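You operate a simulated robot arm through the tools that you are given. There is no shell and no other tool. Be economical: measure what you need, move in short steps, check, and stop when the job is done.

Carry out the task below with a simulated robot arm. There is one attempt and no reset: what you move stays moved.

Task
Brush the lint off the grey shirt, then rub soap on the patch beside its fold.
Fine: brush and soap go back on their trays. Nothing pinched, dropped or knocked over. A coat counts when it lies all over at full strength: go over it till it gets no stronger. What is to be rubbed or washed off counts as gone when no trace of it is left.

The check looks at the end state, three seconds after you hand in, the way a careful person would. Anything else that was tipped, shoved, dropped, spilled or broken makes it a failure. Flat cloth is picked up by pressing the open fingertips on it (5 to 10 N) and closing them slowly along it; thin cloth reads only 2 to 8 mm in the jaws.

Robot
A 7-joint arm with a two-finger parallel gripper, fixed in place. Base frame: the origin is at the foot of the arm, x ahead of it, y to its left, z up; the work surface is at about z = 803. Readings come in mm, rad, newtons and seconds.
With the tool pointing down near the work surface it reaches from about 240 to 680 mm from the base axis. Its first joint turns from -1.152 to 1.152 rad. Payload 2.4 kg.
The tool frame sits at the grasp point between the pads (the TCP): z along the fingers, y along the line on which they close. The tips reach 30 mm beyond it. The gripper opens to 94 mm. The fingers are 28 mm wide and 10 mm thick; the gripper's body (50 by 96 mm) begins 55 mm behind the TCP.
Orientation is told as [roll, pitch, yaw] about the base's x, y, z axes, in that order, counted from this pose: with the fingers straight down and closing along the base's y, the tool's x points along the base's -x, its y along +y and its z along -z.

Tools
- The arm moves only by the tool send_rows. Its argument "increments" is a list of rows, each an object of numbers (a shift or turn left out is 0, a gripper value left out holds the last): "x", "y", "z": the shift along the tool's x, y, z in mm; "wx", "wy", "wz": the turn, a rotation vector about the tool's x, y, z in rad. In form: [{"x": .., "y": .., "z": .., "wx": .., "wy": .., "wz": ..}, ...]. A call has 1 to 8 rows; each row shifts and turns the commanded pose from where the row before left it, along the tool's axes as they then stand. "gripper" is the finger opening in mm, from 0 to 94, set as the call begins (left out, the last holds). Rows are played at 5 a second. More than 50 mm and 0.15 rad between two rows, or a gripper value outside its range, and nothing of the call is played. Where a pose cannot be reached the arm comes as near as it can. A force on the tool above 40 N (or 10 N above the force at the start of the call, whichever is more), or a blocked arm, ends the call early, and 0.2 s more pass. The fingers move at their own pace (about 153 mm/s each) and stop on an object; they squeeze with about 41 N. The grip force told is the motor's: it shows also when the fingers shut on nothing. Time passes only in rows, and 0.2 s behind the last, so rows that do not move let the fingers close. It gives the time, the measured TCP pose, the force on the tool (base axes), the opening and the grip force at its end, in the units of the frame above (readings bear some noise), with the torque about the TCP (base axes, N m) and any sound that the robot's microphone picked up.
- Cameras (640 x 400 px; columns grow to the right, rows downward): "scene" is fixed at [50.2, 514.9, 1424.8]; the picture's right is [-0.33, -0.94, 0.00], its down [-0.71, 0.24, -0.66] and it looks along [0.63, -0.22, -0.75] (base axes); focal length 346 px, centre (320, 200). "wrist" rides on the gripper at [76, 14, -102] in the tool frame; the picture's right is [-0.18, 0.98, 0.00], its down [-0.75, -0.14, -0.64] and it looks along [-0.63, -0.12, 0.77] (tool axes); focal length 243 px, centre (320, 200). There is no depth. A picture from a camera that has moved, and an enlarged one, comes with that camera's place and axes in the base frame and with its lens.
- get_image(camera): a new picture of that camera. The clock stands still meanwhile.
- inspect(camera, box): a new picture of the part [left, top, right, bottom] of that camera's present view, enlarged. The clock stands still meanwhile.
- sign_off(): hands the job in; it is judged then, once.

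Go step by step. Nothing tells you positions but the pictures and the camera data: compare them with the known pose of the tool, close in by small moves and look again before you grip or let go. The budget is 120 turns and 68 pictures, counting those below and the enlarged ones. Unless the task says otherwise, let go and move clear before handing in, and close with one line.

The tools are called after ">>>" as a command line: name --argument value ..., lists and objects as JSON in quotes. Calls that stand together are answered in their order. send_rows: Moves the arm, as the interface text tells. Its arguments: {"type":"object","properties":{"increments":{"type":"array","items":{"type":"object","properties":{"x":{"type":"number"},"y":{"type":"number"},"z":{"type":"number"},"wx":{"type":"number"},"wy":{"type":"number"},"wz":{"type":"number"}}}},"gripper":{"type":"number"}},"required":["increments"]} The other tools are called the same way: get_image (camera) takes a picture; inspect (camera, box) takes an enlarged picture of a part of a camera's view; sign_off () hands the job in.

At the start:

```text
t: 0.0
eef_pos: [309.9, 272.0, 1158.1]
tool_rot: [0.0, 0.0, 0.001]
force: [-0.1, -0.6, 0.0]
wrist_torque: [-0.01, 0.01, -0.02]
grip_width: 93.8
finger_force: 0.1
```

scene: 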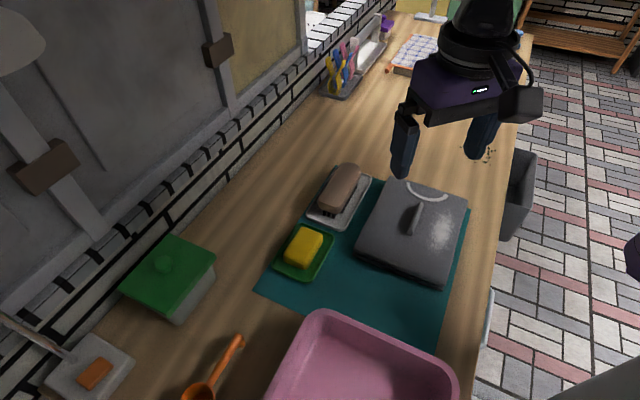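
wrist: 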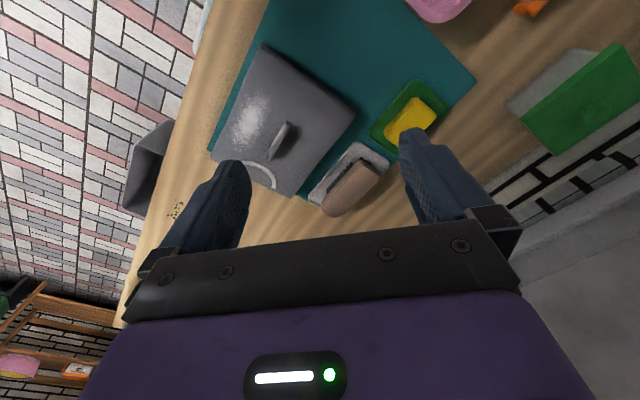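

I see a grey shirt on a teal mat with a white lint patch, a fold in the middle and a ring-like collar/patch; a brush and a yellow soap lie on trays beside it. I'll take enlarged views to measure.

>>> inspect --camera "scene" --box '[260, 150, 480, 290]'

>>> inspect --camera "wrist" --box '[200, 30, 480, 220]'

```text
2.86 times, centred on (370, 220) of scene
camera zoom: at [50.2, 514.9, 1424.8], right [-0.33, -0.94, 0.0], down [-0.71, 0.24, -0.66], along [0.63, -0.22, -0.75], focal length 987 px, centre (177, 143)
```

zoom: 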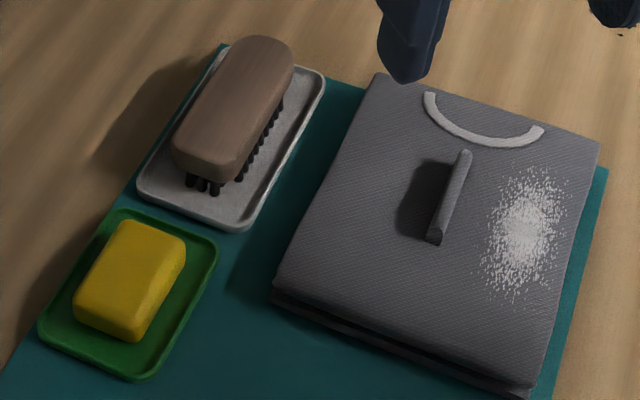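

```text
2.11 times, centred on (340, 125) of wrist
camera zoom: at [234.1, 286.4, 1260.3], right [0.18, 0.98, 0.0], down [0.75, -0.14, 0.64], along [0.63, -0.12, -0.77], focal length 511 px, centre (278, 358)
```

zoom: 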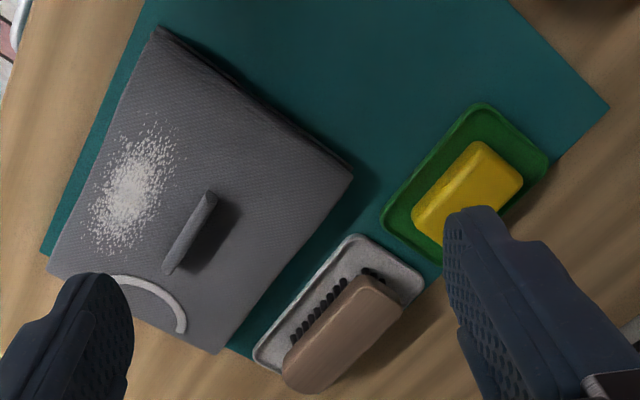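

The shirt's axes lie at about -43° to base x. The brush is centred near (550, 294) with its top at about z 853, and both views agree on this. I'll move over it, turn to match, and look again.

>>> send_rows --increments '[{"x": -35, "y": 3, "z": 20}, {"x": -35, "y": 3, "z": 20}, {"x": -35, "y": 3, "z": 20}, {"x": -35, "y": 3, "z": 20}, {"x": -35, "y": 3, "z": 20}, {"x": -35, "y": 3, "z": 20}, {"x": -30, "y": 4, "z": 20}]' --gripper 94

>>> send_rows --increments '[{"wz": 0.15}, {"wz": 0.15}, {"wz": 0.15}, {"wz": 0.15}, {"wz": 0.15}, {}]'

>>> get_image --camera "wrist"

>>> get_image --camera "scene"

```text
t: 1.6
eef_pos: [552.0, 294.0, 1016.3]
tool_rot: [0.0, 0.002, 0.0]
force: [0.8, -0.4, -0.4]
wrist_torque: [0.01, -0.03, 0.0]
grip_width: 93.9
finger_force: 0.0
```

```text
t: 3.0
eef_pos: [550.0, 293.7, 1017.3]
tool_rot: [-0.001, 0.0, -0.751]
force: [0.7, 0.1, 0.3]
wrist_torque: [0.01, -0.01, 0.02]
grip_width: 93.9
finger_force: 0.0
```

```text
63 pictures are left
camera wrist: at [504.7, 356.4, 1120.4], right [0.81, 0.59, 0.0], down [0.45, -0.62, 0.64], along [0.38, -0.52, -0.77], focal length 243 px, centre (320, 200)
```

wrist: 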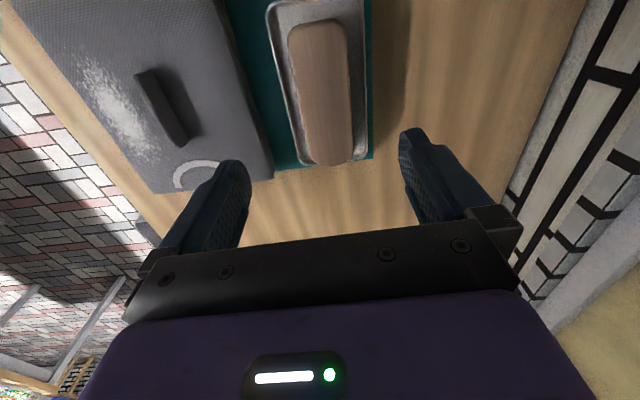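

```text
62 pictures are left
```

scene: 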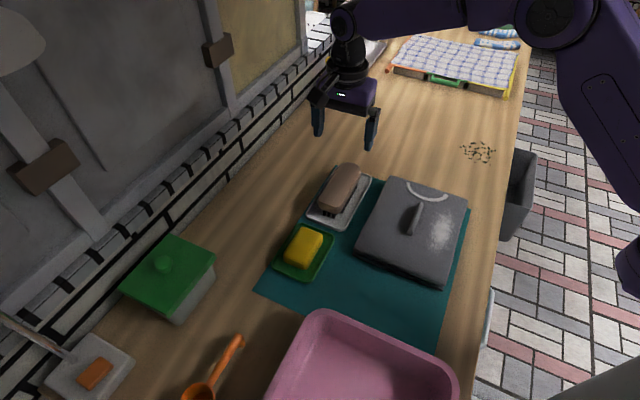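

The brush is in both views. I'll enlarge both to fix its angle and ends.

>>> inspect --camera "scene" --box '[290, 150, 390, 240]'

>>> inspect --camera "wrist" --box '[240, 0, 400, 180]'

```text
4.44 times, centred on (340, 195) of scene
camera zoom: at [50.2, 514.9, 1424.8], right [-0.33, -0.94, 0.0], down [-0.71, 0.24, -0.66], along [0.63, -0.22, -0.75], focal length 1536 px, centre (231, 222)
```

zoom: 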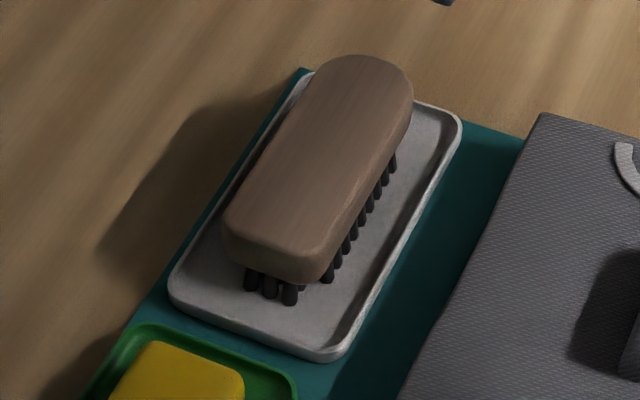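

```text
2.22 times, centred on (320, 90) of wrist
camera zoom: at [504.7, 356.4, 1120.4], right [0.81, 0.59, 0.0], down [0.45, -0.62, 0.64], along [0.38, -0.52, -0.77], focal length 539 px, centre (320, 444)
```

zoom: 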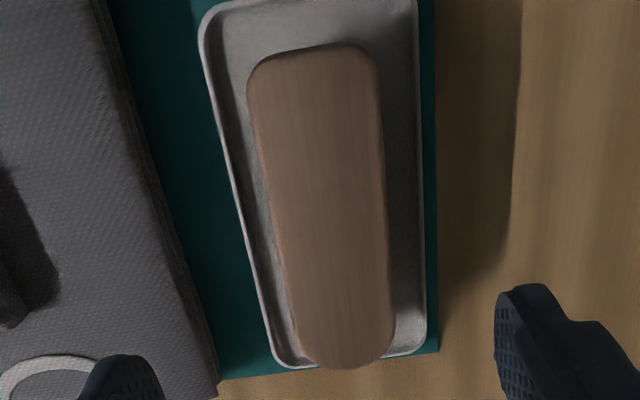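

The brush is centred at about (562.5, 286.5), 142 long, 57 wide, angle about -46°, with the wood between z 825 and 853. I'll align and descend partway to check.

>>> send_rows --increments '[{"wz": 0.05}, {"x": -14, "y": 4}, {"z": 30}, {"z": 30}, {"z": 30}, {"z": 20}, {}]'

>>> get_image --camera "wrist"

>>> inspect --camera "scene" --box '[280, 110, 420, 230]'

```text
t: 4.6
eef_pos: [564.0, 287.5, 908.9]
tool_rot: [0.001, 0.001, -0.799]
force: [0.2, 0.4, -0.1]
wrist_torque: [0.0, -0.01, 0.01]
grip_width: 93.9
finger_force: 0.1
```

```text
59 pictures are left
camera wrist: at [519.8, 351.1, 1012.4], right [0.83, 0.55, 0.0], down [0.42, -0.64, 0.64], along [0.36, -0.53, -0.77], focal length 243 px, centre (320, 200)
```

wrist: 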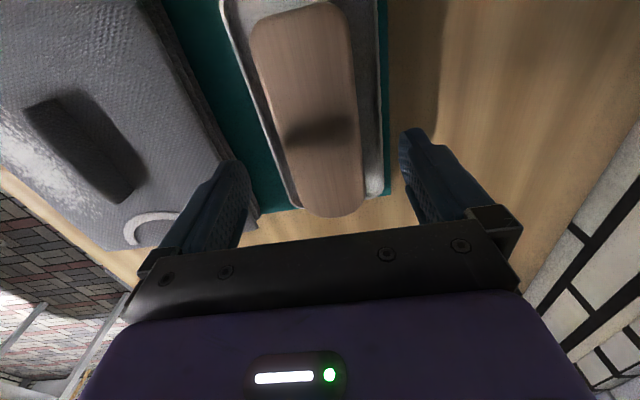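

```text
3.33 times, centred on (350, 170) of scene
camera zoom: at [50.2, 514.9, 1424.8], right [-0.33, -0.94, 0.0], down [-0.71, 0.24, -0.66], along [0.63, -0.22, -0.75], focal length 1152 px, centre (220, 300)
```

zoom: 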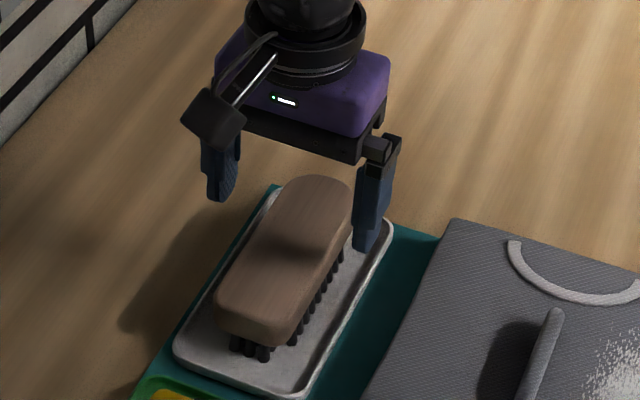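

The fingers straddle the brush and line up well. I'll descend to z about 856 and close.

>>> send_rows --increments '[{"z": 20}, {"z": 20}, {"z": 13}, {}]'

>>> inspect --camera "scene" --box '[280, 130, 400, 240]'

```text
t: 5.6
eef_pos: [562.1, 286.4, 855.9]
tool_rot: [0.0, -0.001, -0.801]
force: [0.2, 0.4, -0.2]
wrist_torque: [-0.01, 0.01, 0.0]
grip_width: 94.0
finger_force: 0.0
```

```text
3.64 times, centred on (340, 185) of scene
camera zoom: at [50.2, 514.9, 1424.8], right [-0.33, -0.94, 0.0], down [-0.71, 0.24, -0.66], along [0.63, -0.22, -0.75], focal length 1257 px, centre (247, 254)
```

zoom: 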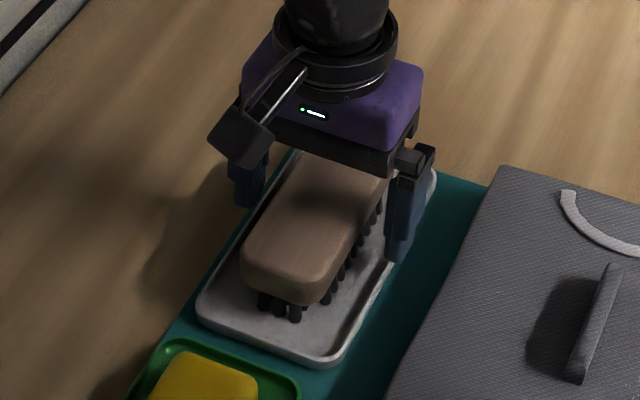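

Everything is in position, so I'll close and lift a little.

>>> send_rows --increments '[{}, {}, {}, {}]' --gripper 40

>>> send_rows --increments '[{"z": -10}, {"z": -20}, {"z": -20}, {}]'

>>> inspect --camera "scene" --box '[280, 110, 480, 290]'

```text
t: 6.6
eef_pos: [562.0, 286.1, 857.0]
tool_rot: [-0.001, -0.002, -0.798]
force: [-0.5, -0.9, 0.0]
wrist_torque: [-0.04, -0.02, 0.04]
grip_width: 59.8
finger_force: 40.8
```

```text
t: 7.6
eef_pos: [561.1, 286.0, 906.5]
tool_rot: [0.002, -0.001, -0.8]
force: [0.0, 0.5, -0.8]
wrist_torque: [0.0, -0.05, 0.0]
grip_width: 59.9
finger_force: 41.3
```

```text
2.22 times, centred on (380, 200) of scene
camera zoom: at [50.2, 514.9, 1424.8], right [-0.33, -0.94, 0.0], down [-0.71, 0.24, -0.66], along [0.63, -0.22, -0.75], focal length 768 px, centre (187, 200)
```

zoom: 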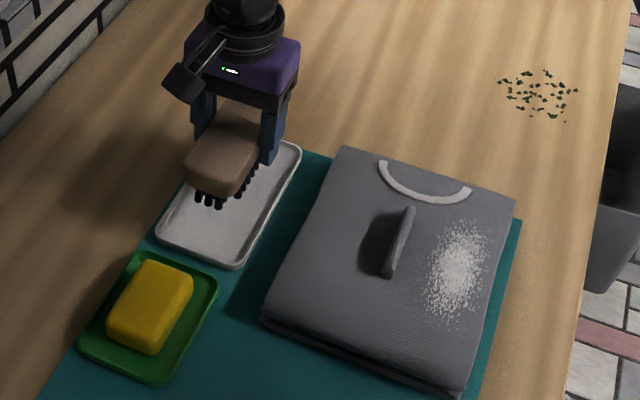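

The brush is held, with bristles about 47 mm below the TCP. The lint spans about 130 × 56 mm around (384, 120), parallel to the ridge. I'll carry the brush over it, high above the fold.

>>> send_rows --increments '[{"z": -30}, {"y": -41}, {"y": -41}, {"y": -41, "x": 2}, {"y": -41, "x": 2}, {"y": -40}, {"y": -40}, {}]'

>>> send_rows --increments '[{"z": 25}, {"z": 15}, {"z": 10}, {}]'

>>> inspect --camera "scene" --box '[320, 130, 500, 300]'

>>> get_image --camera "wrist"

```text
t: 9.4
eef_pos: [385.0, 119.6, 934.9]
tool_rot: [-0.001, 0.0, -0.799]
force: [0.5, -0.6, -0.8]
wrist_torque: [0.01, 0.01, 0.01]
grip_width: 60.1
finger_force: 40.8
```

```text
t: 10.4
eef_pos: [386.0, 118.0, 885.4]
tool_rot: [-0.002, 0.0, -0.8]
force: [-3.1, 0.3, 12.9]
wrist_torque: [-0.28, 0.19, 0.05]
grip_width: 59.7
finger_force: 40.3
```

```text
2.35 times, centred on (410, 215) of scene
camera zoom: at [50.0, 514.9, 1424.8], right [-0.33, -0.94, 0.0], down [-0.71, 0.24, -0.66], along [0.63, -0.22, -0.75], focal length 813 px, centre (108, 165)
```

zoom: 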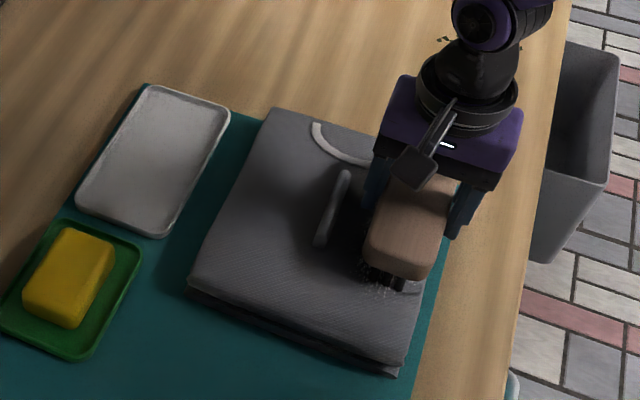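

```text
54 pictures are left
camera wrist: at [342.5, 183.0, 987.9], right [0.83, 0.55, 0.0], down [0.42, -0.64, 0.64], along [0.36, -0.53, -0.77], focal length 243 px, centre (320, 200)
```

wrist: 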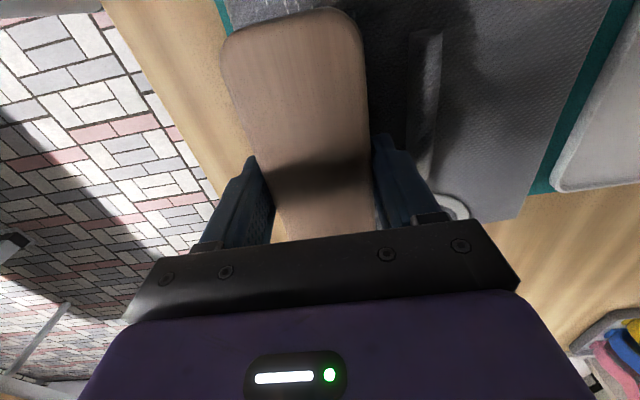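

The bristles touch cloth at TCP about 886, so the shirt top is near z 838 and the lint centre moves to about (375, 134). I'll ease off 2 mm and make a first light stroke toward the arm along the lint.

>>> send_rows --increments '[{"z": -2}, {"x": 10}, {"x": 10}, {"x": 10}, {"x": 10}, {}]'

>>> inspect --camera "scene" --box '[320, 130, 500, 300]'

```text
t: 11.8
eef_pos: [357.2, 148.0, 888.1]
tool_rot: [0.0, -0.001, -0.801]
force: [0.4, 0.8, -0.6]
wrist_torque: [-0.01, -0.02, 0.01]
grip_width: 59.9
finger_force: 41.1
```

```text
2.35 times, centred on (410, 215) of scene
camera zoom: at [50.2, 514.9, 1424.8], right [-0.33, -0.94, 0.0], down [-0.71, 0.24, -0.66], along [0.63, -0.22, -0.75], focal length 813 px, centre (108, 165)
```

zoom: 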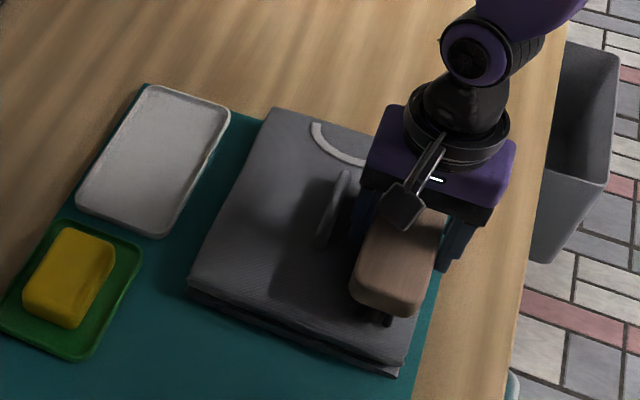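

The bristles now hover just clear. I'll go down 2 mm and stroke back.

>>> send_rows --increments '[{"z": 2}, {}]'

>>> send_rows --increments '[{"z": 0.5}, {"x": -10}, {"x": -10}, {"x": -10}, {"x": -10}, {}]'

```text
t: 12.4
eef_pos: [357.5, 148.0, 886.4]
tool_rot: [0.0, -0.001, -0.799]
force: [0.5, 0.0, -1.0]
wrist_torque: [-0.01, 0.01, 0.01]
grip_width: 59.8
finger_force: 40.6
```

```text
t: 13.8
eef_pos: [384.2, 121.6, 885.8]
tool_rot: [0.0, -0.001, -0.798]
force: [-7.7, 8.2, 25.7]
wrist_torque: [0.17, 0.27, 0.04]
grip_width: 60.0
finger_force: 41.1
```

The force rises to 26 N at the far end, which is too much. I'll lift off and look at the shirt.

>>> send_rows --increments '[{"z": -20}, {"z": -40}, {"y": 40}, {"y": 40}, {"y": 40}, {}]'

>>> inspect --camera "scene" --box '[320, 130, 500, 300]'

```text
t: 15.2
eef_pos: [472.1, 205.3, 942.9]
tool_rot: [0.0, 0.0, -0.799]
force: [0.2, 0.0, -1.4]
wrist_torque: [-0.04, 0.01, -0.04]
grip_width: 59.9
finger_force: 41.4
```

```text
2.35 times, centred on (410, 215) of scene
camera zoom: at [50.2, 514.9, 1424.8], right [-0.33, -0.94, 0.0], down [-0.71, 0.24, -0.66], along [0.63, -0.22, -0.75], focal length 813 px, centre (108, 165)
```

zoom: 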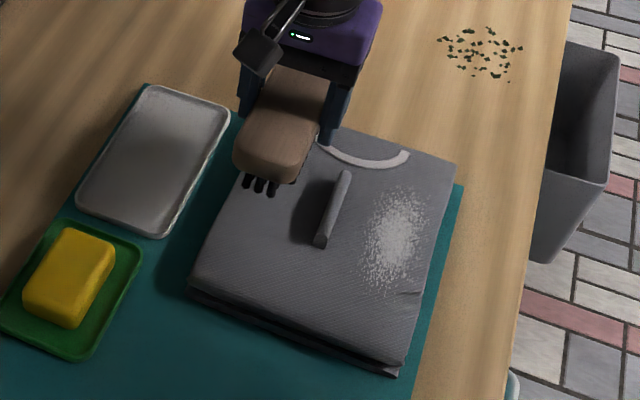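

>>> inspect --camera "scene" --box '[400, 190, 470, 270]'

```text
5.00 times, centred on (435, 230) of scene
camera zoom: at [50.2, 514.9, 1424.8], right [-0.33, -0.94, 0.0], down [-0.71, 0.24, -0.66], along [0.63, -0.22, -0.75], focal length 1728 px, centre (-255, 50)
```

zoom: 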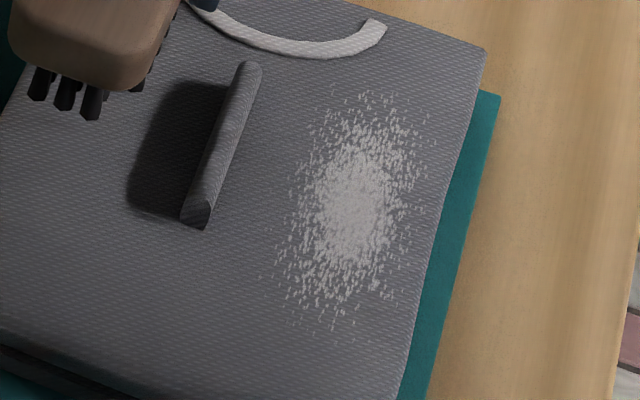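

The shirt hasn't moved and the lint has thinned only slightly. I'll go back over the lint centre and approach in 1 mm steps for a light, even pressure.

>>> send_rows --increments '[{"y": -42, "x": 8}, {"y": -42, "x": 8}, {"y": -41}, {}, {"z": 30}, {"z": 20}, {"z": 5}, {}]'

>>> send_rows --increments '[{"z": 1.5}, {}]'

```text
t: 17.0
eef_pos: [372.6, 128.7, 889.8]
tool_rot: [-0.001, 0.0, -0.799]
force: [-0.4, -0.5, -1.5]
wrist_torque: [0.0, 0.0, -0.01]
grip_width: 59.6
finger_force: 41.1
```

```text
t: 17.6
eef_pos: [372.7, 128.3, 888.0]
tool_rot: [-0.001, 0.001, -0.801]
force: [-0.2, 0.9, -1.4]
wrist_torque: [0.0, 0.04, 0.05]
grip_width: 59.8
finger_force: 41.1
```

>>> send_rows --increments '[{"z": 1}, {}]'

>>> send_rows --increments '[{"z": 0.7}, {}]'

>>> send_rows --increments '[{"z": 0.6}, {}]'

```text
t: 18.2
eef_pos: [371.1, 127.9, 886.7]
tool_rot: [0.0, 0.0, -0.797]
force: [-0.1, 0.6, -0.8]
wrist_torque: [0.0, -0.01, 0.03]
grip_width: 60.0
finger_force: 40.5
```

```text
t: 18.8
eef_pos: [372.5, 128.1, 886.0]
tool_rot: [-0.001, 0.0, -0.799]
force: [-0.6, 0.1, -0.5]
wrist_torque: [-0.05, -0.03, 0.01]
grip_width: 59.7
finger_force: 40.9
```

```text
t: 19.4
eef_pos: [372.1, 127.8, 884.6]
tool_rot: [0.001, -0.001, -0.8]
force: [0.3, -0.3, 0.9]
wrist_torque: [-0.14, -0.07, -0.02]
grip_width: 59.8
finger_force: 41.2
```

Contact has just begun, so I'll add a little and stroke back and forth.

>>> send_rows --increments '[{"z": 0.6}, {}]'

>>> send_rows --increments '[{"x": 10}, {"x": 10}, {"x": -10}, {"x": -10}, {"x": -10}, {"x": -10}, {"x": 10}, {"x": 10}]'

```text
t: 20.0
eef_pos: [371.4, 128.9, 885.6]
tool_rot: [0.001, -0.001, -0.801]
force: [1.0, -7.3, 25.3]
wrist_torque: [-0.3, 0.22, 0.07]
grip_width: 60.0
finger_force: 40.9
```

```text
t: 21.8
eef_pos: [369.1, 126.8, 884.7]
tool_rot: [0.0, 0.001, -0.802]
force: [0.2, -0.2, -1.0]
wrist_torque: [-0.03, -0.12, 0.0]
grip_width: 59.8
finger_force: 41.3
```

>>> send_rows --increments '[{"x": 10}, {"x": 10}, {"x": -10}, {"x": -10}, {"x": -10}, {"x": -10}, {"x": 10}, {"x": 10}]'

>>> send_rows --increments '[{"z": -20}, {"z": -40}, {"y": 40}, {"y": 40}, {"y": 40}, {}]'

>>> inspect --camera "scene" --box '[400, 190, 470, 270]'

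```text
t: 23.6
eef_pos: [372.4, 128.7, 885.0]
tool_rot: [0.0, 0.0, -0.801]
force: [0.0, -0.5, -0.7]
wrist_torque: [-0.03, -0.01, 0.02]
grip_width: 59.7
finger_force: 41.0
```

```text
t: 25.0
eef_pos: [456.1, 212.1, 942.3]
tool_rot: [-0.001, -0.001, -0.798]
force: [-0.3, -0.1, -1.6]
wrist_torque: [0.01, 0.02, 0.05]
grip_width: 59.7
finger_force: 41.3
```

```text
5.00 times, centred on (435, 230) of scene
camera zoom: at [50.2, 514.9, 1424.8], right [-0.33, -0.94, 0.0], down [-0.71, 0.24, -0.66], along [0.63, -0.22, -0.75], focal length 1728 px, centre (-255, 50)
```

zoom: 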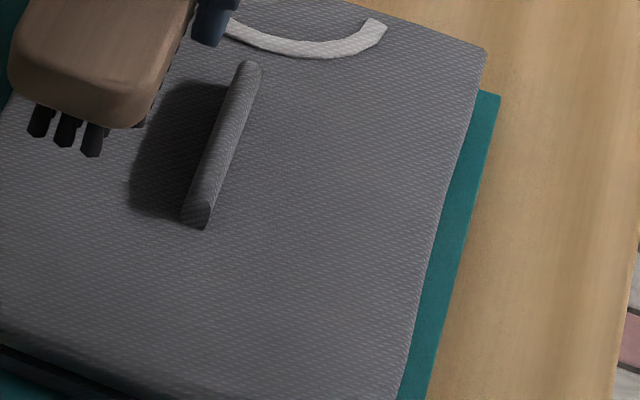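

The lint is gone from this view. Next I'll look closely for any leftover and for the patch beside the fold.

>>> get_image --camera "wrist"

>>> inspect --camera "scene" --box '[350, 170, 470, 290]'

```text
49 pictures are left
camera wrist: at [414.1, 276.8, 1045.1], right [0.83, 0.55, 0.0], down [0.42, -0.64, 0.64], along [0.35, -0.54, -0.77], focal length 243 px, centre (320, 200)
```

wrist: 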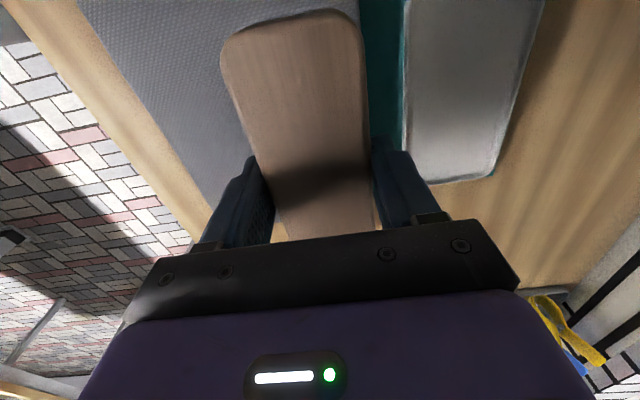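

```text
3.33 times, centred on (410, 230) of scene
camera zoom: at [50.2, 514.9, 1424.8], right [-0.33, -0.94, 0.0], down [-0.71, 0.24, -0.66], along [0.63, -0.22, -0.75], focal length 1152 px, centre (20, 100)
```

zoom: 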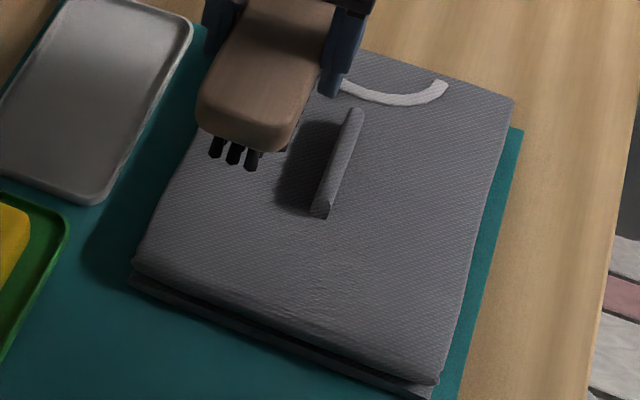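

The lint is gone and the shirt is undisturbed. The patch must be the spot beside the ridge where the lint lay. First the brush goes back over its tray.

>>> send_rows --increments '[{"y": 43, "x": -7}, {"y": 43, "x": -7}, {"y": 42, "x": -7}, {"z": 20}, {"z": 20}, {}]'

>>> get_image --camera "wrist"

>>> inspect --camera "scene" --box '[280, 130, 400, 240]'

```text
t: 26.4
eef_pos: [561.0, 284.5, 904.9]
tool_rot: [0.001, 0.002, -0.799]
force: [1.0, 0.0, -2.0]
wrist_torque: [0.01, 0.0, 0.03]
grip_width: 59.9
finger_force: 40.6
```

```text
47 pictures are left
camera wrist: at [518.7, 348.6, 1007.8], right [0.83, 0.55, 0.0], down [0.42, -0.64, 0.64], along [0.35, -0.54, -0.77], focal length 243 px, centre (320, 200)
```

wrist: 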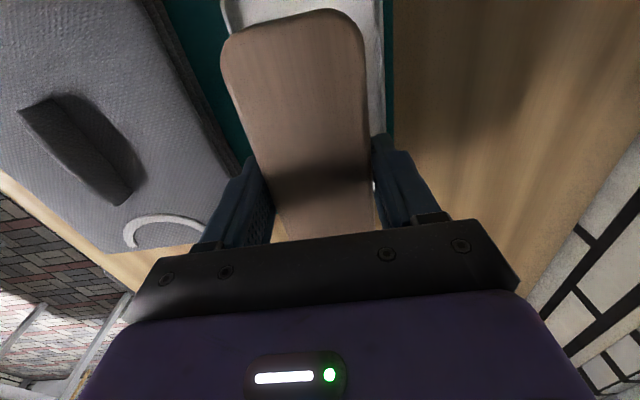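

```text
3.64 times, centred on (340, 185) of scene
camera zoom: at [50.2, 514.9, 1424.8], right [-0.33, -0.94, 0.0], down [-0.71, 0.24, -0.66], along [0.63, -0.22, -0.75], focal length 1257 px, centre (247, 254)
```

zoom: 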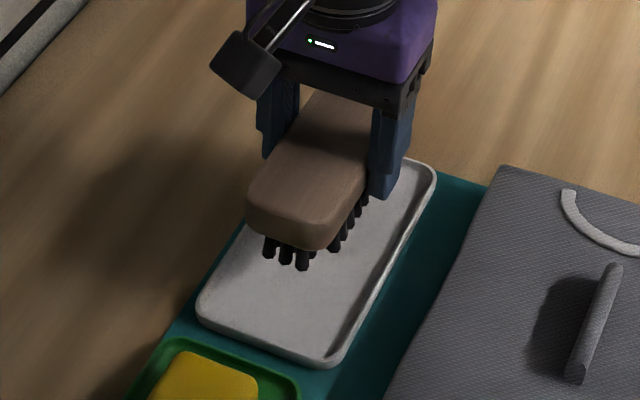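

The brush is over its tray. I'll lower it gently to the pickup height.

>>> send_rows --increments '[{"y": 1.5, "z": 20}, {"z": 18}, {"z": 6}, {}]'

>>> send_rows --increments '[{"z": 2}, {}]'

```text
t: 27.4
eef_pos: [564.3, 285.5, 858.7]
tool_rot: [-0.001, 0.0, -0.798]
force: [1.3, 0.3, -1.6]
wrist_torque: [-0.03, 0.01, 0.01]
grip_width: 59.9
finger_force: 40.9
```

```text
t: 28.0
eef_pos: [563.5, 287.3, 857.4]
tool_rot: [-0.001, 0.001, -0.801]
force: [0.0, -0.5, -0.7]
wrist_torque: [0.01, 0.02, 0.02]
grip_width: 59.8
finger_force: 40.8
```

>>> send_rows --increments '[{"z": 0.7}, {}]'

>>> inspect --camera "scene" --box '[280, 130, 400, 240]'

```text
t: 28.6
eef_pos: [566.1, 287.2, 857.3]
tool_rot: [0.0, -0.001, -0.801]
force: [-0.5, -0.4, -1.3]
wrist_torque: [0.01, 0.02, -0.01]
grip_width: 59.8
finger_force: 41.7
```

```text
3.64 times, centred on (340, 185) of scene
camera zoom: at [50.2, 514.9, 1424.8], right [-0.33, -0.94, 0.0], down [-0.71, 0.24, -0.66], along [0.63, -0.22, -0.75], focal length 1257 px, centre (247, 254)
```

zoom: 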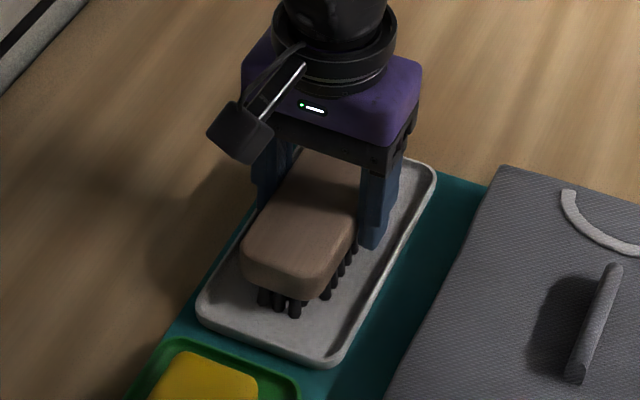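

>>> send_rows --increments '[{"z": 0.8}, {}]'

>>> send_rows --increments '[{"z": 0.6}, {}]'

```text
t: 29.2
eef_pos: [566.0, 285.7, 855.8]
tool_rot: [0.001, -0.001, -0.8]
force: [-0.3, -0.1, -1.3]
wrist_torque: [0.0, 0.02, 0.01]
grip_width: 59.8
finger_force: 41.2
```

```text
t: 29.8
eef_pos: [564.5, 286.9, 855.1]
tool_rot: [-0.001, 0.0, -0.799]
force: [0.1, -0.2, -0.2]
wrist_torque: [-0.02, -0.07, 0.04]
grip_width: 59.6
finger_force: 41.2
```

Contact is starting, so I'll release, rise, and look at both trays.

>>> send_rows --increments '[{}, {}]' --gripper 66

>>> send_rows --increments '[{}, {}, {"z": -20}, {"z": -40}, {"z": -40}, {"z": -40}, {}]' --gripper 90

>>> inspect --camera "scene" --box '[260, 150, 380, 290]'

>>> get_image --camera "wrist"

```text
t: 30.4
eef_pos: [564.4, 286.0, 855.9]
tool_rot: [0.001, 0.003, -0.798]
force: [0.5, -0.4, -1.0]
wrist_torque: [0.01, 0.02, 0.02]
grip_width: 65.9
finger_force: 0.0
```

```text
t: 32.0
eef_pos: [564.1, 287.9, 997.7]
tool_rot: [-0.001, 0.0, -0.798]
force: [-0.9, -0.4, 0.7]
wrist_torque: [-0.01, -0.03, -0.01]
grip_width: 90.0
finger_force: 0.0
```

```text
2.86 times, centred on (320, 220) of scene
camera zoom: at [50.2, 514.9, 1424.8], right [-0.33, -0.94, 0.0], down [-0.71, 0.24, -0.66], along [0.63, -0.22, -0.75], focal length 987 px, centre (320, 143)
```

zoom: 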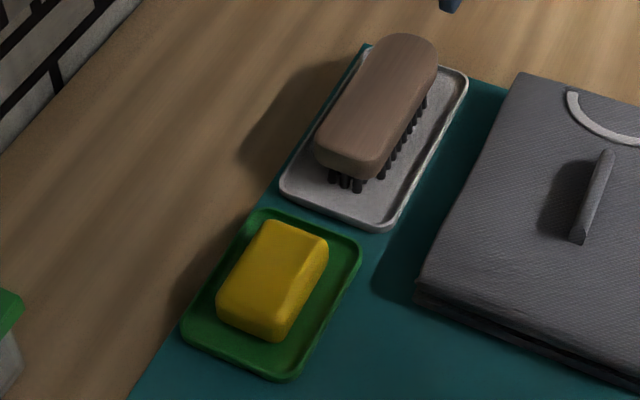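

```text
43 pictures are left
camera wrist: at [520.8, 352.3, 1100.5], right [0.83, 0.55, 0.0], down [0.42, -0.64, 0.64], along [0.35, -0.54, -0.77], focal length 243 px, centre (320, 200)
```

wrist: 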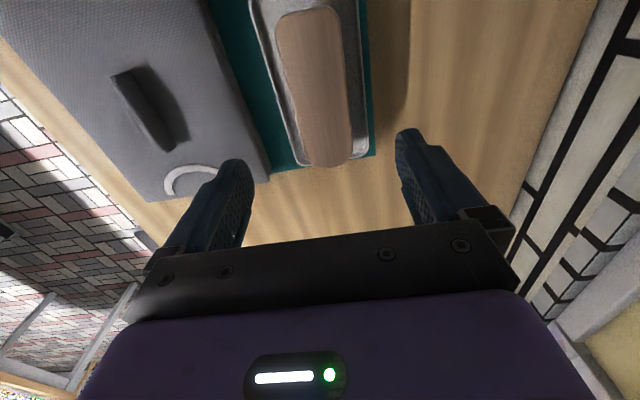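

The brush is back in its tray. The soap sits at about (441, 414), 74 × 48 mm, parallel to the brush. I'll move above it with the same heading.

>>> send_rows --increments '[{"x": 44}, {"x": 44}, {"x": 44}, {"x": 44}, {"z": 30}, {"z": 30}, {}]'

>>> get_image --camera "wrist"

>>> inspect --camera "scene" --box '[240, 170, 360, 290]'

```text
t: 33.6
eef_pos: [441.8, 416.9, 932.8]
tool_rot: [0.001, -0.001, -0.8]
force: [0.3, -0.1, -0.1]
wrist_torque: [0.0, 0.01, 0.0]
grip_width: 89.9
finger_force: 0.1
```

```text
42 pictures are left
camera wrist: at [398.8, 480.9, 1035.6], right [0.83, 0.55, 0.0], down [0.42, -0.64, 0.64], along [0.36, -0.53, -0.77], focal length 243 px, centre (320, 200)
```

wrist: 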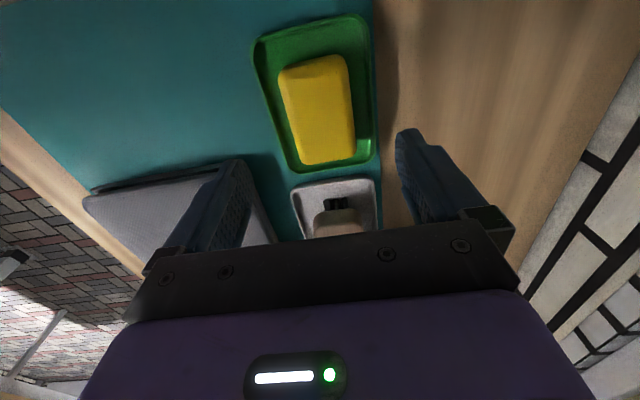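

```text
3.33 times, centred on (300, 230) of scene
camera zoom: at [50.2, 514.9, 1424.8], right [-0.33, -0.94, 0.0], down [-0.71, 0.24, -0.66], along [0.63, -0.22, -0.75], focal length 1152 px, centre (387, 100)
```

zoom: 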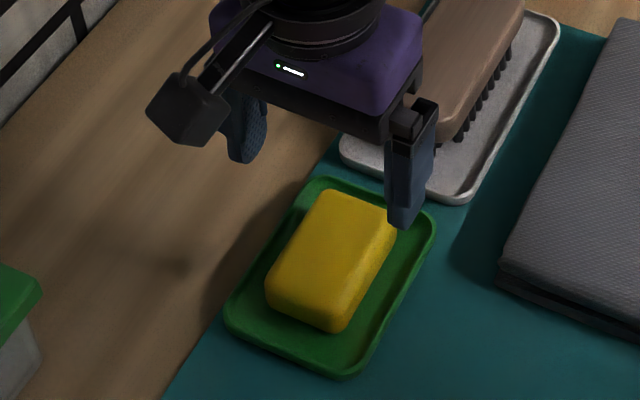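

The soap lies under the TCP within about 2 mm. I'll trim the turn, narrow the opening to clear the tray rim, and descend partway.

>>> send_rows --increments '[{"wz": 0.035, "z": 20}, {"z": 30}, {"z": 20}, {}]' --gripper 76

>>> get_image --camera "wrist"

>>> inspect --camera "scene" --box '[240, 170, 360, 290]'

```text
t: 34.6
eef_pos: [444.7, 414.4, 862.9]
tool_rot: [0.0, -0.001, -0.834]
force: [0.2, 0.1, 0.0]
wrist_torque: [0.02, 0.01, -0.02]
grip_width: 75.9
finger_force: 0.1
```

```text
40 pictures are left
camera wrist: at [403.1, 480.3, 966.4], right [0.85, 0.52, 0.0], down [0.4, -0.65, 0.64], along [0.34, -0.55, -0.77], focal length 243 px, centre (320, 200)
```

wrist: 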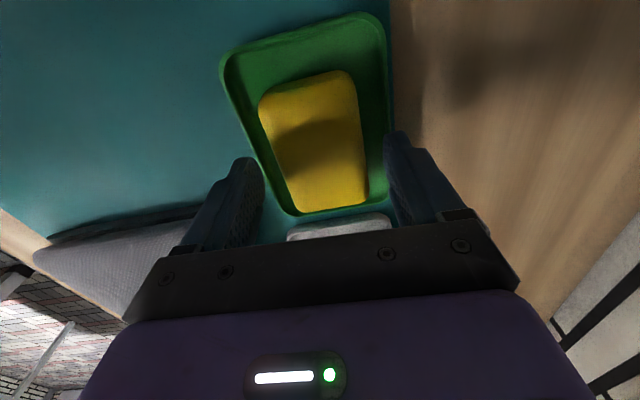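

```text
3.33 times, centred on (300, 230) of scene
camera zoom: at [50.2, 514.9, 1424.8], right [-0.33, -0.94, 0.0], down [-0.71, 0.24, -0.66], along [0.63, -0.22, -0.75], focal length 1152 px, centre (387, 100)
```

zoom: 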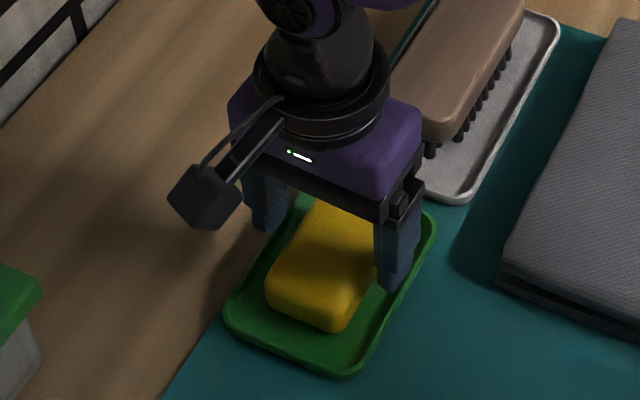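

The soap is about 4 mm further along the tool's +x. I'll shift, descend to z 848, and close.

>>> send_rows --increments '[{"x": 4, "z": 8}, {"z": 7}, {}]'

>>> send_rows --increments '[{}, {}, {}, {}]' --gripper 30

>>> inspect --camera "scene" --box '[240, 170, 360, 290]'

```text
t: 35.4
eef_pos: [440.5, 417.9, 850.0]
tool_rot: [0.0, -0.001, -0.834]
force: [0.1, 0.9, 0.8]
wrist_torque: [0.0, -0.01, -0.03]
grip_width: 76.3
finger_force: 0.0
```

```text
t: 36.4
eef_pos: [440.3, 417.8, 849.4]
tool_rot: [0.0, -0.002, -0.835]
force: [0.4, 0.8, 1.0]
wrist_torque: [0.04, -0.06, 0.0]
grip_width: 54.2
finger_force: 40.9
```

```text
3.33 times, centred on (300, 230) of scene
camera zoom: at [50.2, 514.9, 1424.8], right [-0.33, -0.94, 0.0], down [-0.71, 0.24, -0.66], along [0.63, -0.22, -0.75], focal length 1152 px, centre (387, 100)
```

zoom: 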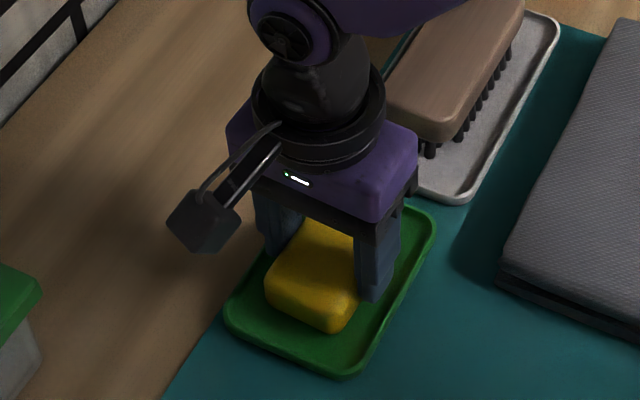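

The soap is gripped (54 mm). I'll lift it and carry it over the patch.

>>> send_rows --increments '[{"z": -15}, {"z": -30}, {"z": -35}, {"wz": -0.035}, {}]'

>>> send_rows --increments '[{"x": -23, "y": -35}, {"x": -23, "y": -35}, {"x": -23, "y": -35}, {"x": -23, "y": -35}, {"x": -23, "y": -35}, {"x": -23, "y": -35}, {"x": -22, "y": -36}, {}]'

>>> inspect --camera "scene" --box '[320, 130, 500, 300]'

```text
t: 37.6
eef_pos: [439.3, 413.8, 932.2]
tool_rot: [0.0, 0.0, -0.8]
force: [0.5, 0.5, -0.8]
wrist_torque: [0.04, -0.01, 0.0]
grip_width: 54.1
finger_force: 40.7
```

```text
t: 39.4
eef_pos: [371.2, 128.1, 932.2]
tool_rot: [-0.001, 0.001, -0.799]
force: [0.1, 0.0, -2.2]
wrist_torque: [0.01, -0.01, 0.01]
grip_width: 54.2
finger_force: 40.9
```

```text
2.35 times, centred on (410, 215) of scene
camera zoom: at [50.2, 514.9, 1424.8], right [-0.33, -0.94, 0.0], down [-0.71, 0.24, -0.66], along [0.63, -0.22, -0.75], focal length 813 px, centre (108, 165)
```

zoom: 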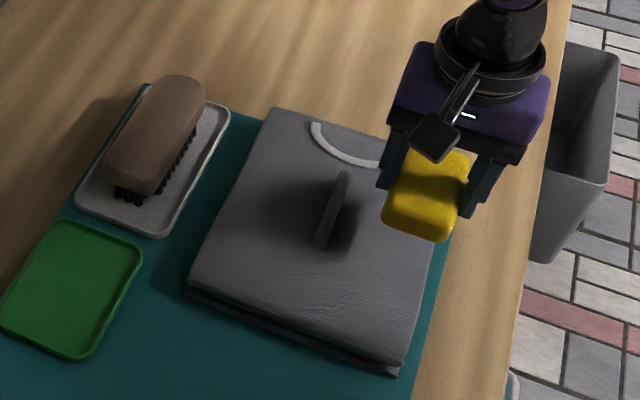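

>>> send_rows --increments '[{"z": 20}, {"z": 20}, {"z": 8}, {}]'

>>> send_rows --increments '[{"z": 1.5}, {}]'

>>> send_rows --increments '[{"z": 1}, {}]'

>>> send_rows --increments '[{"z": 0.7}, {}]'

```text
t: 40.4
eef_pos: [374.3, 127.9, 883.7]
tool_rot: [-0.001, 0.0, -0.799]
force: [-0.5, -0.6, -1.0]
wrist_torque: [-0.02, 0.04, 0.02]
grip_width: 54.0
finger_force: 40.7
```

```text
t: 41.0
eef_pos: [374.9, 128.4, 882.2]
tool_rot: [0.0, 0.001, -0.799]
force: [0.7, 0.5, -0.3]
wrist_torque: [-0.01, -0.01, -0.01]
grip_width: 54.1
finger_force: 41.0
```

```text
t: 41.6
eef_pos: [374.4, 128.2, 881.3]
tool_rot: [0.0, -0.001, -0.801]
force: [0.1, 0.4, -0.6]
wrist_torque: [0.03, 0.0, 0.0]
grip_width: 54.4
finger_force: 40.9
```

```text
t: 42.2
eef_pos: [372.8, 130.3, 881.2]
tool_rot: [-0.001, 0.0, -0.798]
force: [0.2, 0.2, -1.1]
wrist_torque: [0.01, -0.02, 0.01]
grip_width: 54.2
finger_force: 40.9
```

>>> send_rows --increments '[{"z": 0.7}, {}]'

>>> send_rows --increments '[{"z": 0.7}, {}]'

>>> send_rows --increments '[{"z": 0.6}, {}]'

```text
t: 42.8
eef_pos: [374.7, 129.2, 879.6]
tool_rot: [0.001, -0.001, -0.799]
force: [0.0, -0.1, -1.6]
wrist_torque: [0.02, -0.03, -0.03]
grip_width: 53.8
finger_force: 41.1
```

```text
t: 43.4
eef_pos: [374.0, 128.6, 878.7]
tool_rot: [0.001, 0.002, -0.802]
force: [-1.1, 3.5, 11.6]
wrist_torque: [0.06, 0.15, -0.02]
grip_width: 54.0
finger_force: 41.4
```

```text
t: 44.0
eef_pos: [374.7, 128.8, 878.3]
tool_rot: [0.001, 0.0, -0.8]
force: [1.1, 0.8, 15.6]
wrist_torque: [-0.07, 0.01, 0.06]
grip_width: 54.1
finger_force: 41.0
```

The soap is in contact. I'll rub along the patch in long strokes.

>>> send_rows --increments '[{"x": 12}, {"x": 12}, {"x": -12}, {"x": -12}, {"x": -12}, {"x": -12}, {"x": 12}, {"x": 12}]'

>>> send_rows --increments '[{"x": 12}, {"x": 12}, {"x": -12}, {"x": -12}, {"x": -12}, {"x": -12}, {"x": 12}, {"x": 12}]'

>>> send_rows --increments '[{"z": -20}, {"z": -40}, {"y": 40}, {"y": 40}, {"y": 40}, {}]'

>>> inspect --camera "scene" --box '[400, 190, 470, 270]'

```text
t: 45.8
eef_pos: [374.6, 127.6, 877.8]
tool_rot: [-0.002, 0.001, -0.801]
force: [0.1, 0.0, -1.6]
wrist_torque: [0.03, -0.02, -0.01]
grip_width: 54.4
finger_force: 40.7
```

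```text
t: 47.6
eef_pos: [374.3, 131.2, 878.0]
tool_rot: [0.001, 0.0, -0.799]
force: [0.3, 0.4, -1.6]
wrist_torque: [0.01, 0.0, -0.04]
grip_width: 54.0
finger_force: 40.9
```

```text
t: 49.0
eef_pos: [459.5, 214.2, 939.9]
tool_rot: [0.0, -0.002, -0.798]
force: [0.2, 0.6, -1.6]
wrist_torque: [0.0, 0.01, -0.02]
grip_width: 53.9
finger_force: 40.9
```

```text
5.00 times, centred on (435, 230) of scene
camera zoom: at [50.2, 514.9, 1424.8], right [-0.33, -0.94, 0.0], down [-0.71, 0.24, -0.66], along [0.63, -0.22, -0.75], focal length 1728 px, centre (-255, 50)
```

zoom: 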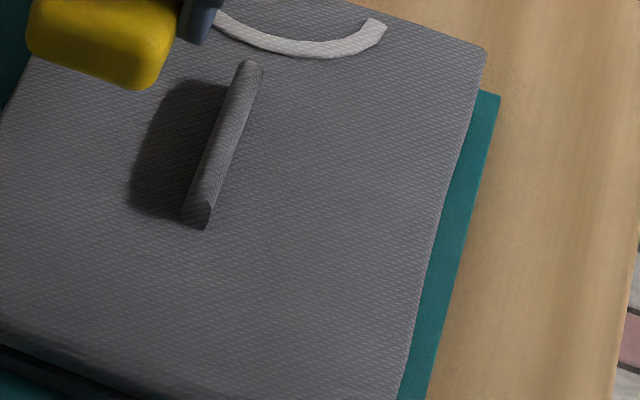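

No soap film shows where I rubbed. I'll inspect the whole shirt near the fold for where the patch really is.

>>> inspect --camera "scene" --box '[395, 190, 435, 240]'

>>> inspect --camera "scene" --box '[420, 200, 465, 260]'

>>> get_image --camera "wrist"

```text
8.00 times, centred on (415, 215) of scene
camera zoom: at [50.2, 514.9, 1424.8], right [-0.33, -0.94, 0.0], down [-0.71, 0.24, -0.66], along [0.63, -0.22, -0.75], focal length 2765 px, centre (-440, 80)
```

zoom: 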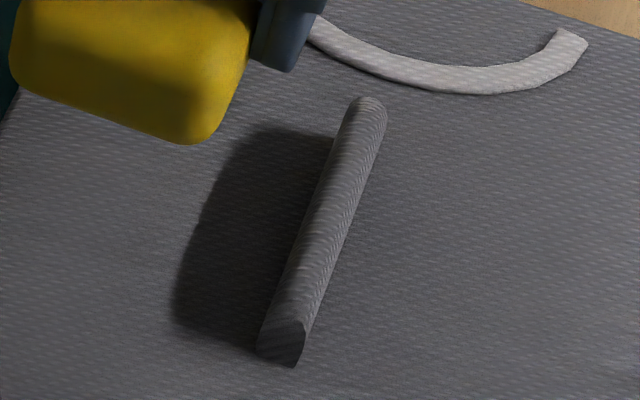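

```text
6.67 times, centred on (442, 230) of scene
camera zoom: at [50.2, 514.9, 1424.8], right [-0.33, -0.94, 0.0], down [-0.71, 0.24, -0.66], along [0.63, -0.22, -0.75], focal length 2304 px, centre (-497, 0)
```

zoom: 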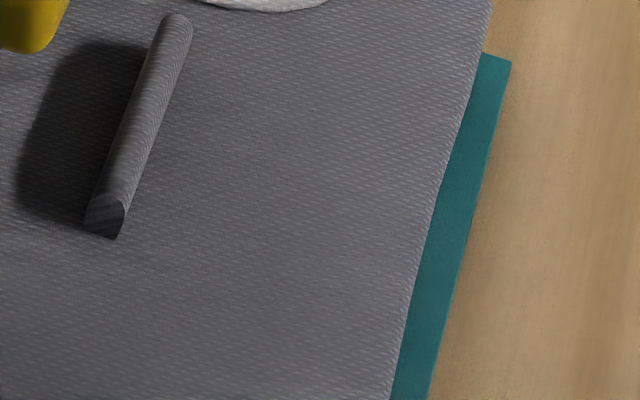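

```text
33 pictures are left
camera wrist: at [417.0, 278.2, 1042.5], right [0.83, 0.55, 0.0], down [0.42, -0.64, 0.64], along [0.35, -0.54, -0.77], focal length 243 px, centre (320, 200)
```

wrist: 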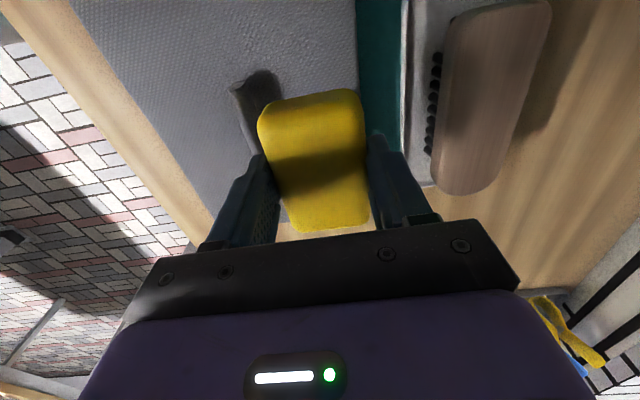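

There may be a very faint film, but contact was lost mid-stroke. I'll go back and rub with firmer, checked contact.

>>> send_rows --increments '[{"y": -40}, {"y": -40}, {"y": -40}, {}, {"z": 30}, {"z": 29}, {"z": 1}, {}]'

>>> send_rows --increments '[{"z": 0.7}, {}]'

>>> send_rows --increments '[{"x": 12}, {"x": 12}]'

>>> send_rows --increments '[{"x": -12}, {"x": -12}]'

>>> send_rows --increments '[{"x": -12}, {"x": -12}]'

```text
t: 50.8
eef_pos: [373.4, 132.7, 880.4]
tool_rot: [0.0, 0.001, -0.802]
force: [-0.3, -0.5, -1.8]
wrist_torque: [-0.01, -0.01, 0.0]
grip_width: 54.3
finger_force: 41.2
```

```text
t: 51.4
eef_pos: [373.3, 130.1, 879.9]
tool_rot: [0.0, -0.001, -0.799]
force: [-0.7, 0.8, -1.7]
wrist_torque: [0.02, -0.02, -0.01]
grip_width: 54.3
finger_force: 41.2
```

```text
t: 52.0
eef_pos: [357.2, 146.8, 877.3]
tool_rot: [0.0, 0.0, -0.8]
force: [-0.5, 0.9, -0.4]
wrist_torque: [0.0, -0.01, -0.02]
grip_width: 53.9
finger_force: 40.7
```

```text
t: 52.6
eef_pos: [373.6, 129.7, 876.9]
tool_rot: [0.0, -0.001, -0.798]
force: [-0.4, 0.7, -1.3]
wrist_torque: [-0.01, -0.01, -0.06]
grip_width: 54.3
finger_force: 40.5
```

```text
t: 53.2
eef_pos: [389.3, 112.3, 878.5]
tool_rot: [0.0, 0.0, -0.799]
force: [0.1, 0.1, -1.1]
wrist_torque: [0.01, 0.04, 0.0]
grip_width: 54.1
finger_force: 40.6
```

>>> send_rows --increments '[{"x": 12}, {"x": 12}, {"z": 0.7}, {}]'

>>> send_rows --increments '[{"z": 0.7}, {}]'

>>> send_rows --increments '[{"z": 0.7}, {}]'

```text
t: 54.2
eef_pos: [373.6, 130.2, 877.7]
tool_rot: [0.001, -0.001, -0.799]
force: [0.9, 0.5, -1.7]
wrist_torque: [-0.03, 0.04, 0.0]
grip_width: 54.1
finger_force: 41.6
```

```text
t: 54.8
eef_pos: [373.4, 128.6, 877.1]
tool_rot: [0.001, -0.001, -0.8]
force: [0.6, -0.7, 11.6]
wrist_torque: [0.12, 0.36, 0.01]
grip_width: 54.2
finger_force: 40.8
```

```text
t: 55.4
eef_pos: [373.6, 130.2, 877.4]
tool_rot: [0.001, 0.001, -0.798]
force: [-2.0, -2.1, 21.5]
wrist_torque: [-0.02, 0.17, 0.0]
grip_width: 54.4
finger_force: 40.9
```

>>> send_rows --increments '[{"x": 8}, {"x": 8}, {"x": 8}]'

>>> send_rows --increments '[{"x": -8}, {"x": -8}, {"x": -8}]'

>>> send_rows --increments '[{"x": -8}, {"x": -8}, {"x": -8}]'

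>>> send_rows --increments '[{"x": 8}, {"x": 8}, {"x": 8}]'

```text
t: 56.2
eef_pos: [357.8, 146.9, 876.5]
tool_rot: [0.004, 0.0, -0.8]
force: [9.9, -7.3, 27.8]
wrist_torque: [-0.22, 0.05, 0.15]
grip_width: 54.0
finger_force: 40.8
```

```text
t: 57.0
eef_pos: [374.5, 132.0, 875.0]
tool_rot: [-0.002, -0.001, -0.8]
force: [-11.2, 9.7, 31.8]
wrist_torque: [0.45, 0.42, 0.0]
grip_width: 54.1
finger_force: 41.1
```

```text
t: 57.8
eef_pos: [390.7, 112.9, 875.5]
tool_rot: [-0.001, 0.001, -0.802]
force: [-8.3, 7.6, 28.4]
wrist_torque: [0.34, 0.38, -0.06]
grip_width: 54.3
finger_force: 40.9
```

```text
t: 58.6
eef_pos: [374.1, 127.8, 875.3]
tool_rot: [0.005, -0.002, -0.802]
force: [7.1, -6.7, 20.3]
wrist_torque: [-0.19, -0.35, -0.06]
grip_width: 54.1
finger_force: 40.7
```

Now there's firm contact throughout. I'll lift and look at the effect.

>>> send_rows --increments '[{"z": -20}, {"z": -40}, {"y": 40}, {"y": 40}, {"y": 40}, {}]'

>>> inspect --camera "scene" --box '[400, 190, 470, 270]'

```text
t: 60.0
eef_pos: [458.7, 212.2, 936.3]
tool_rot: [-0.001, 0.001, -0.8]
force: [-1.2, -0.5, -1.5]
wrist_torque: [0.03, 0.01, -0.01]
grip_width: 54.3
finger_force: 41.3
```

```text
5.00 times, centred on (435, 230) of scene
camera zoom: at [50.2, 514.9, 1424.8], right [-0.33, -0.94, 0.0], down [-0.71, 0.24, -0.66], along [0.63, -0.22, -0.75], focal length 1728 px, centre (-255, 50)
```

zoom: 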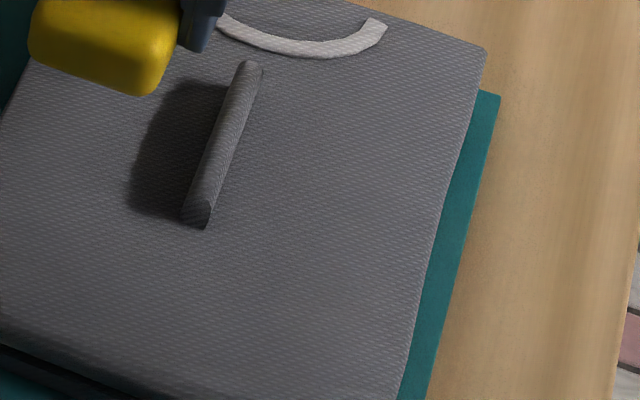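

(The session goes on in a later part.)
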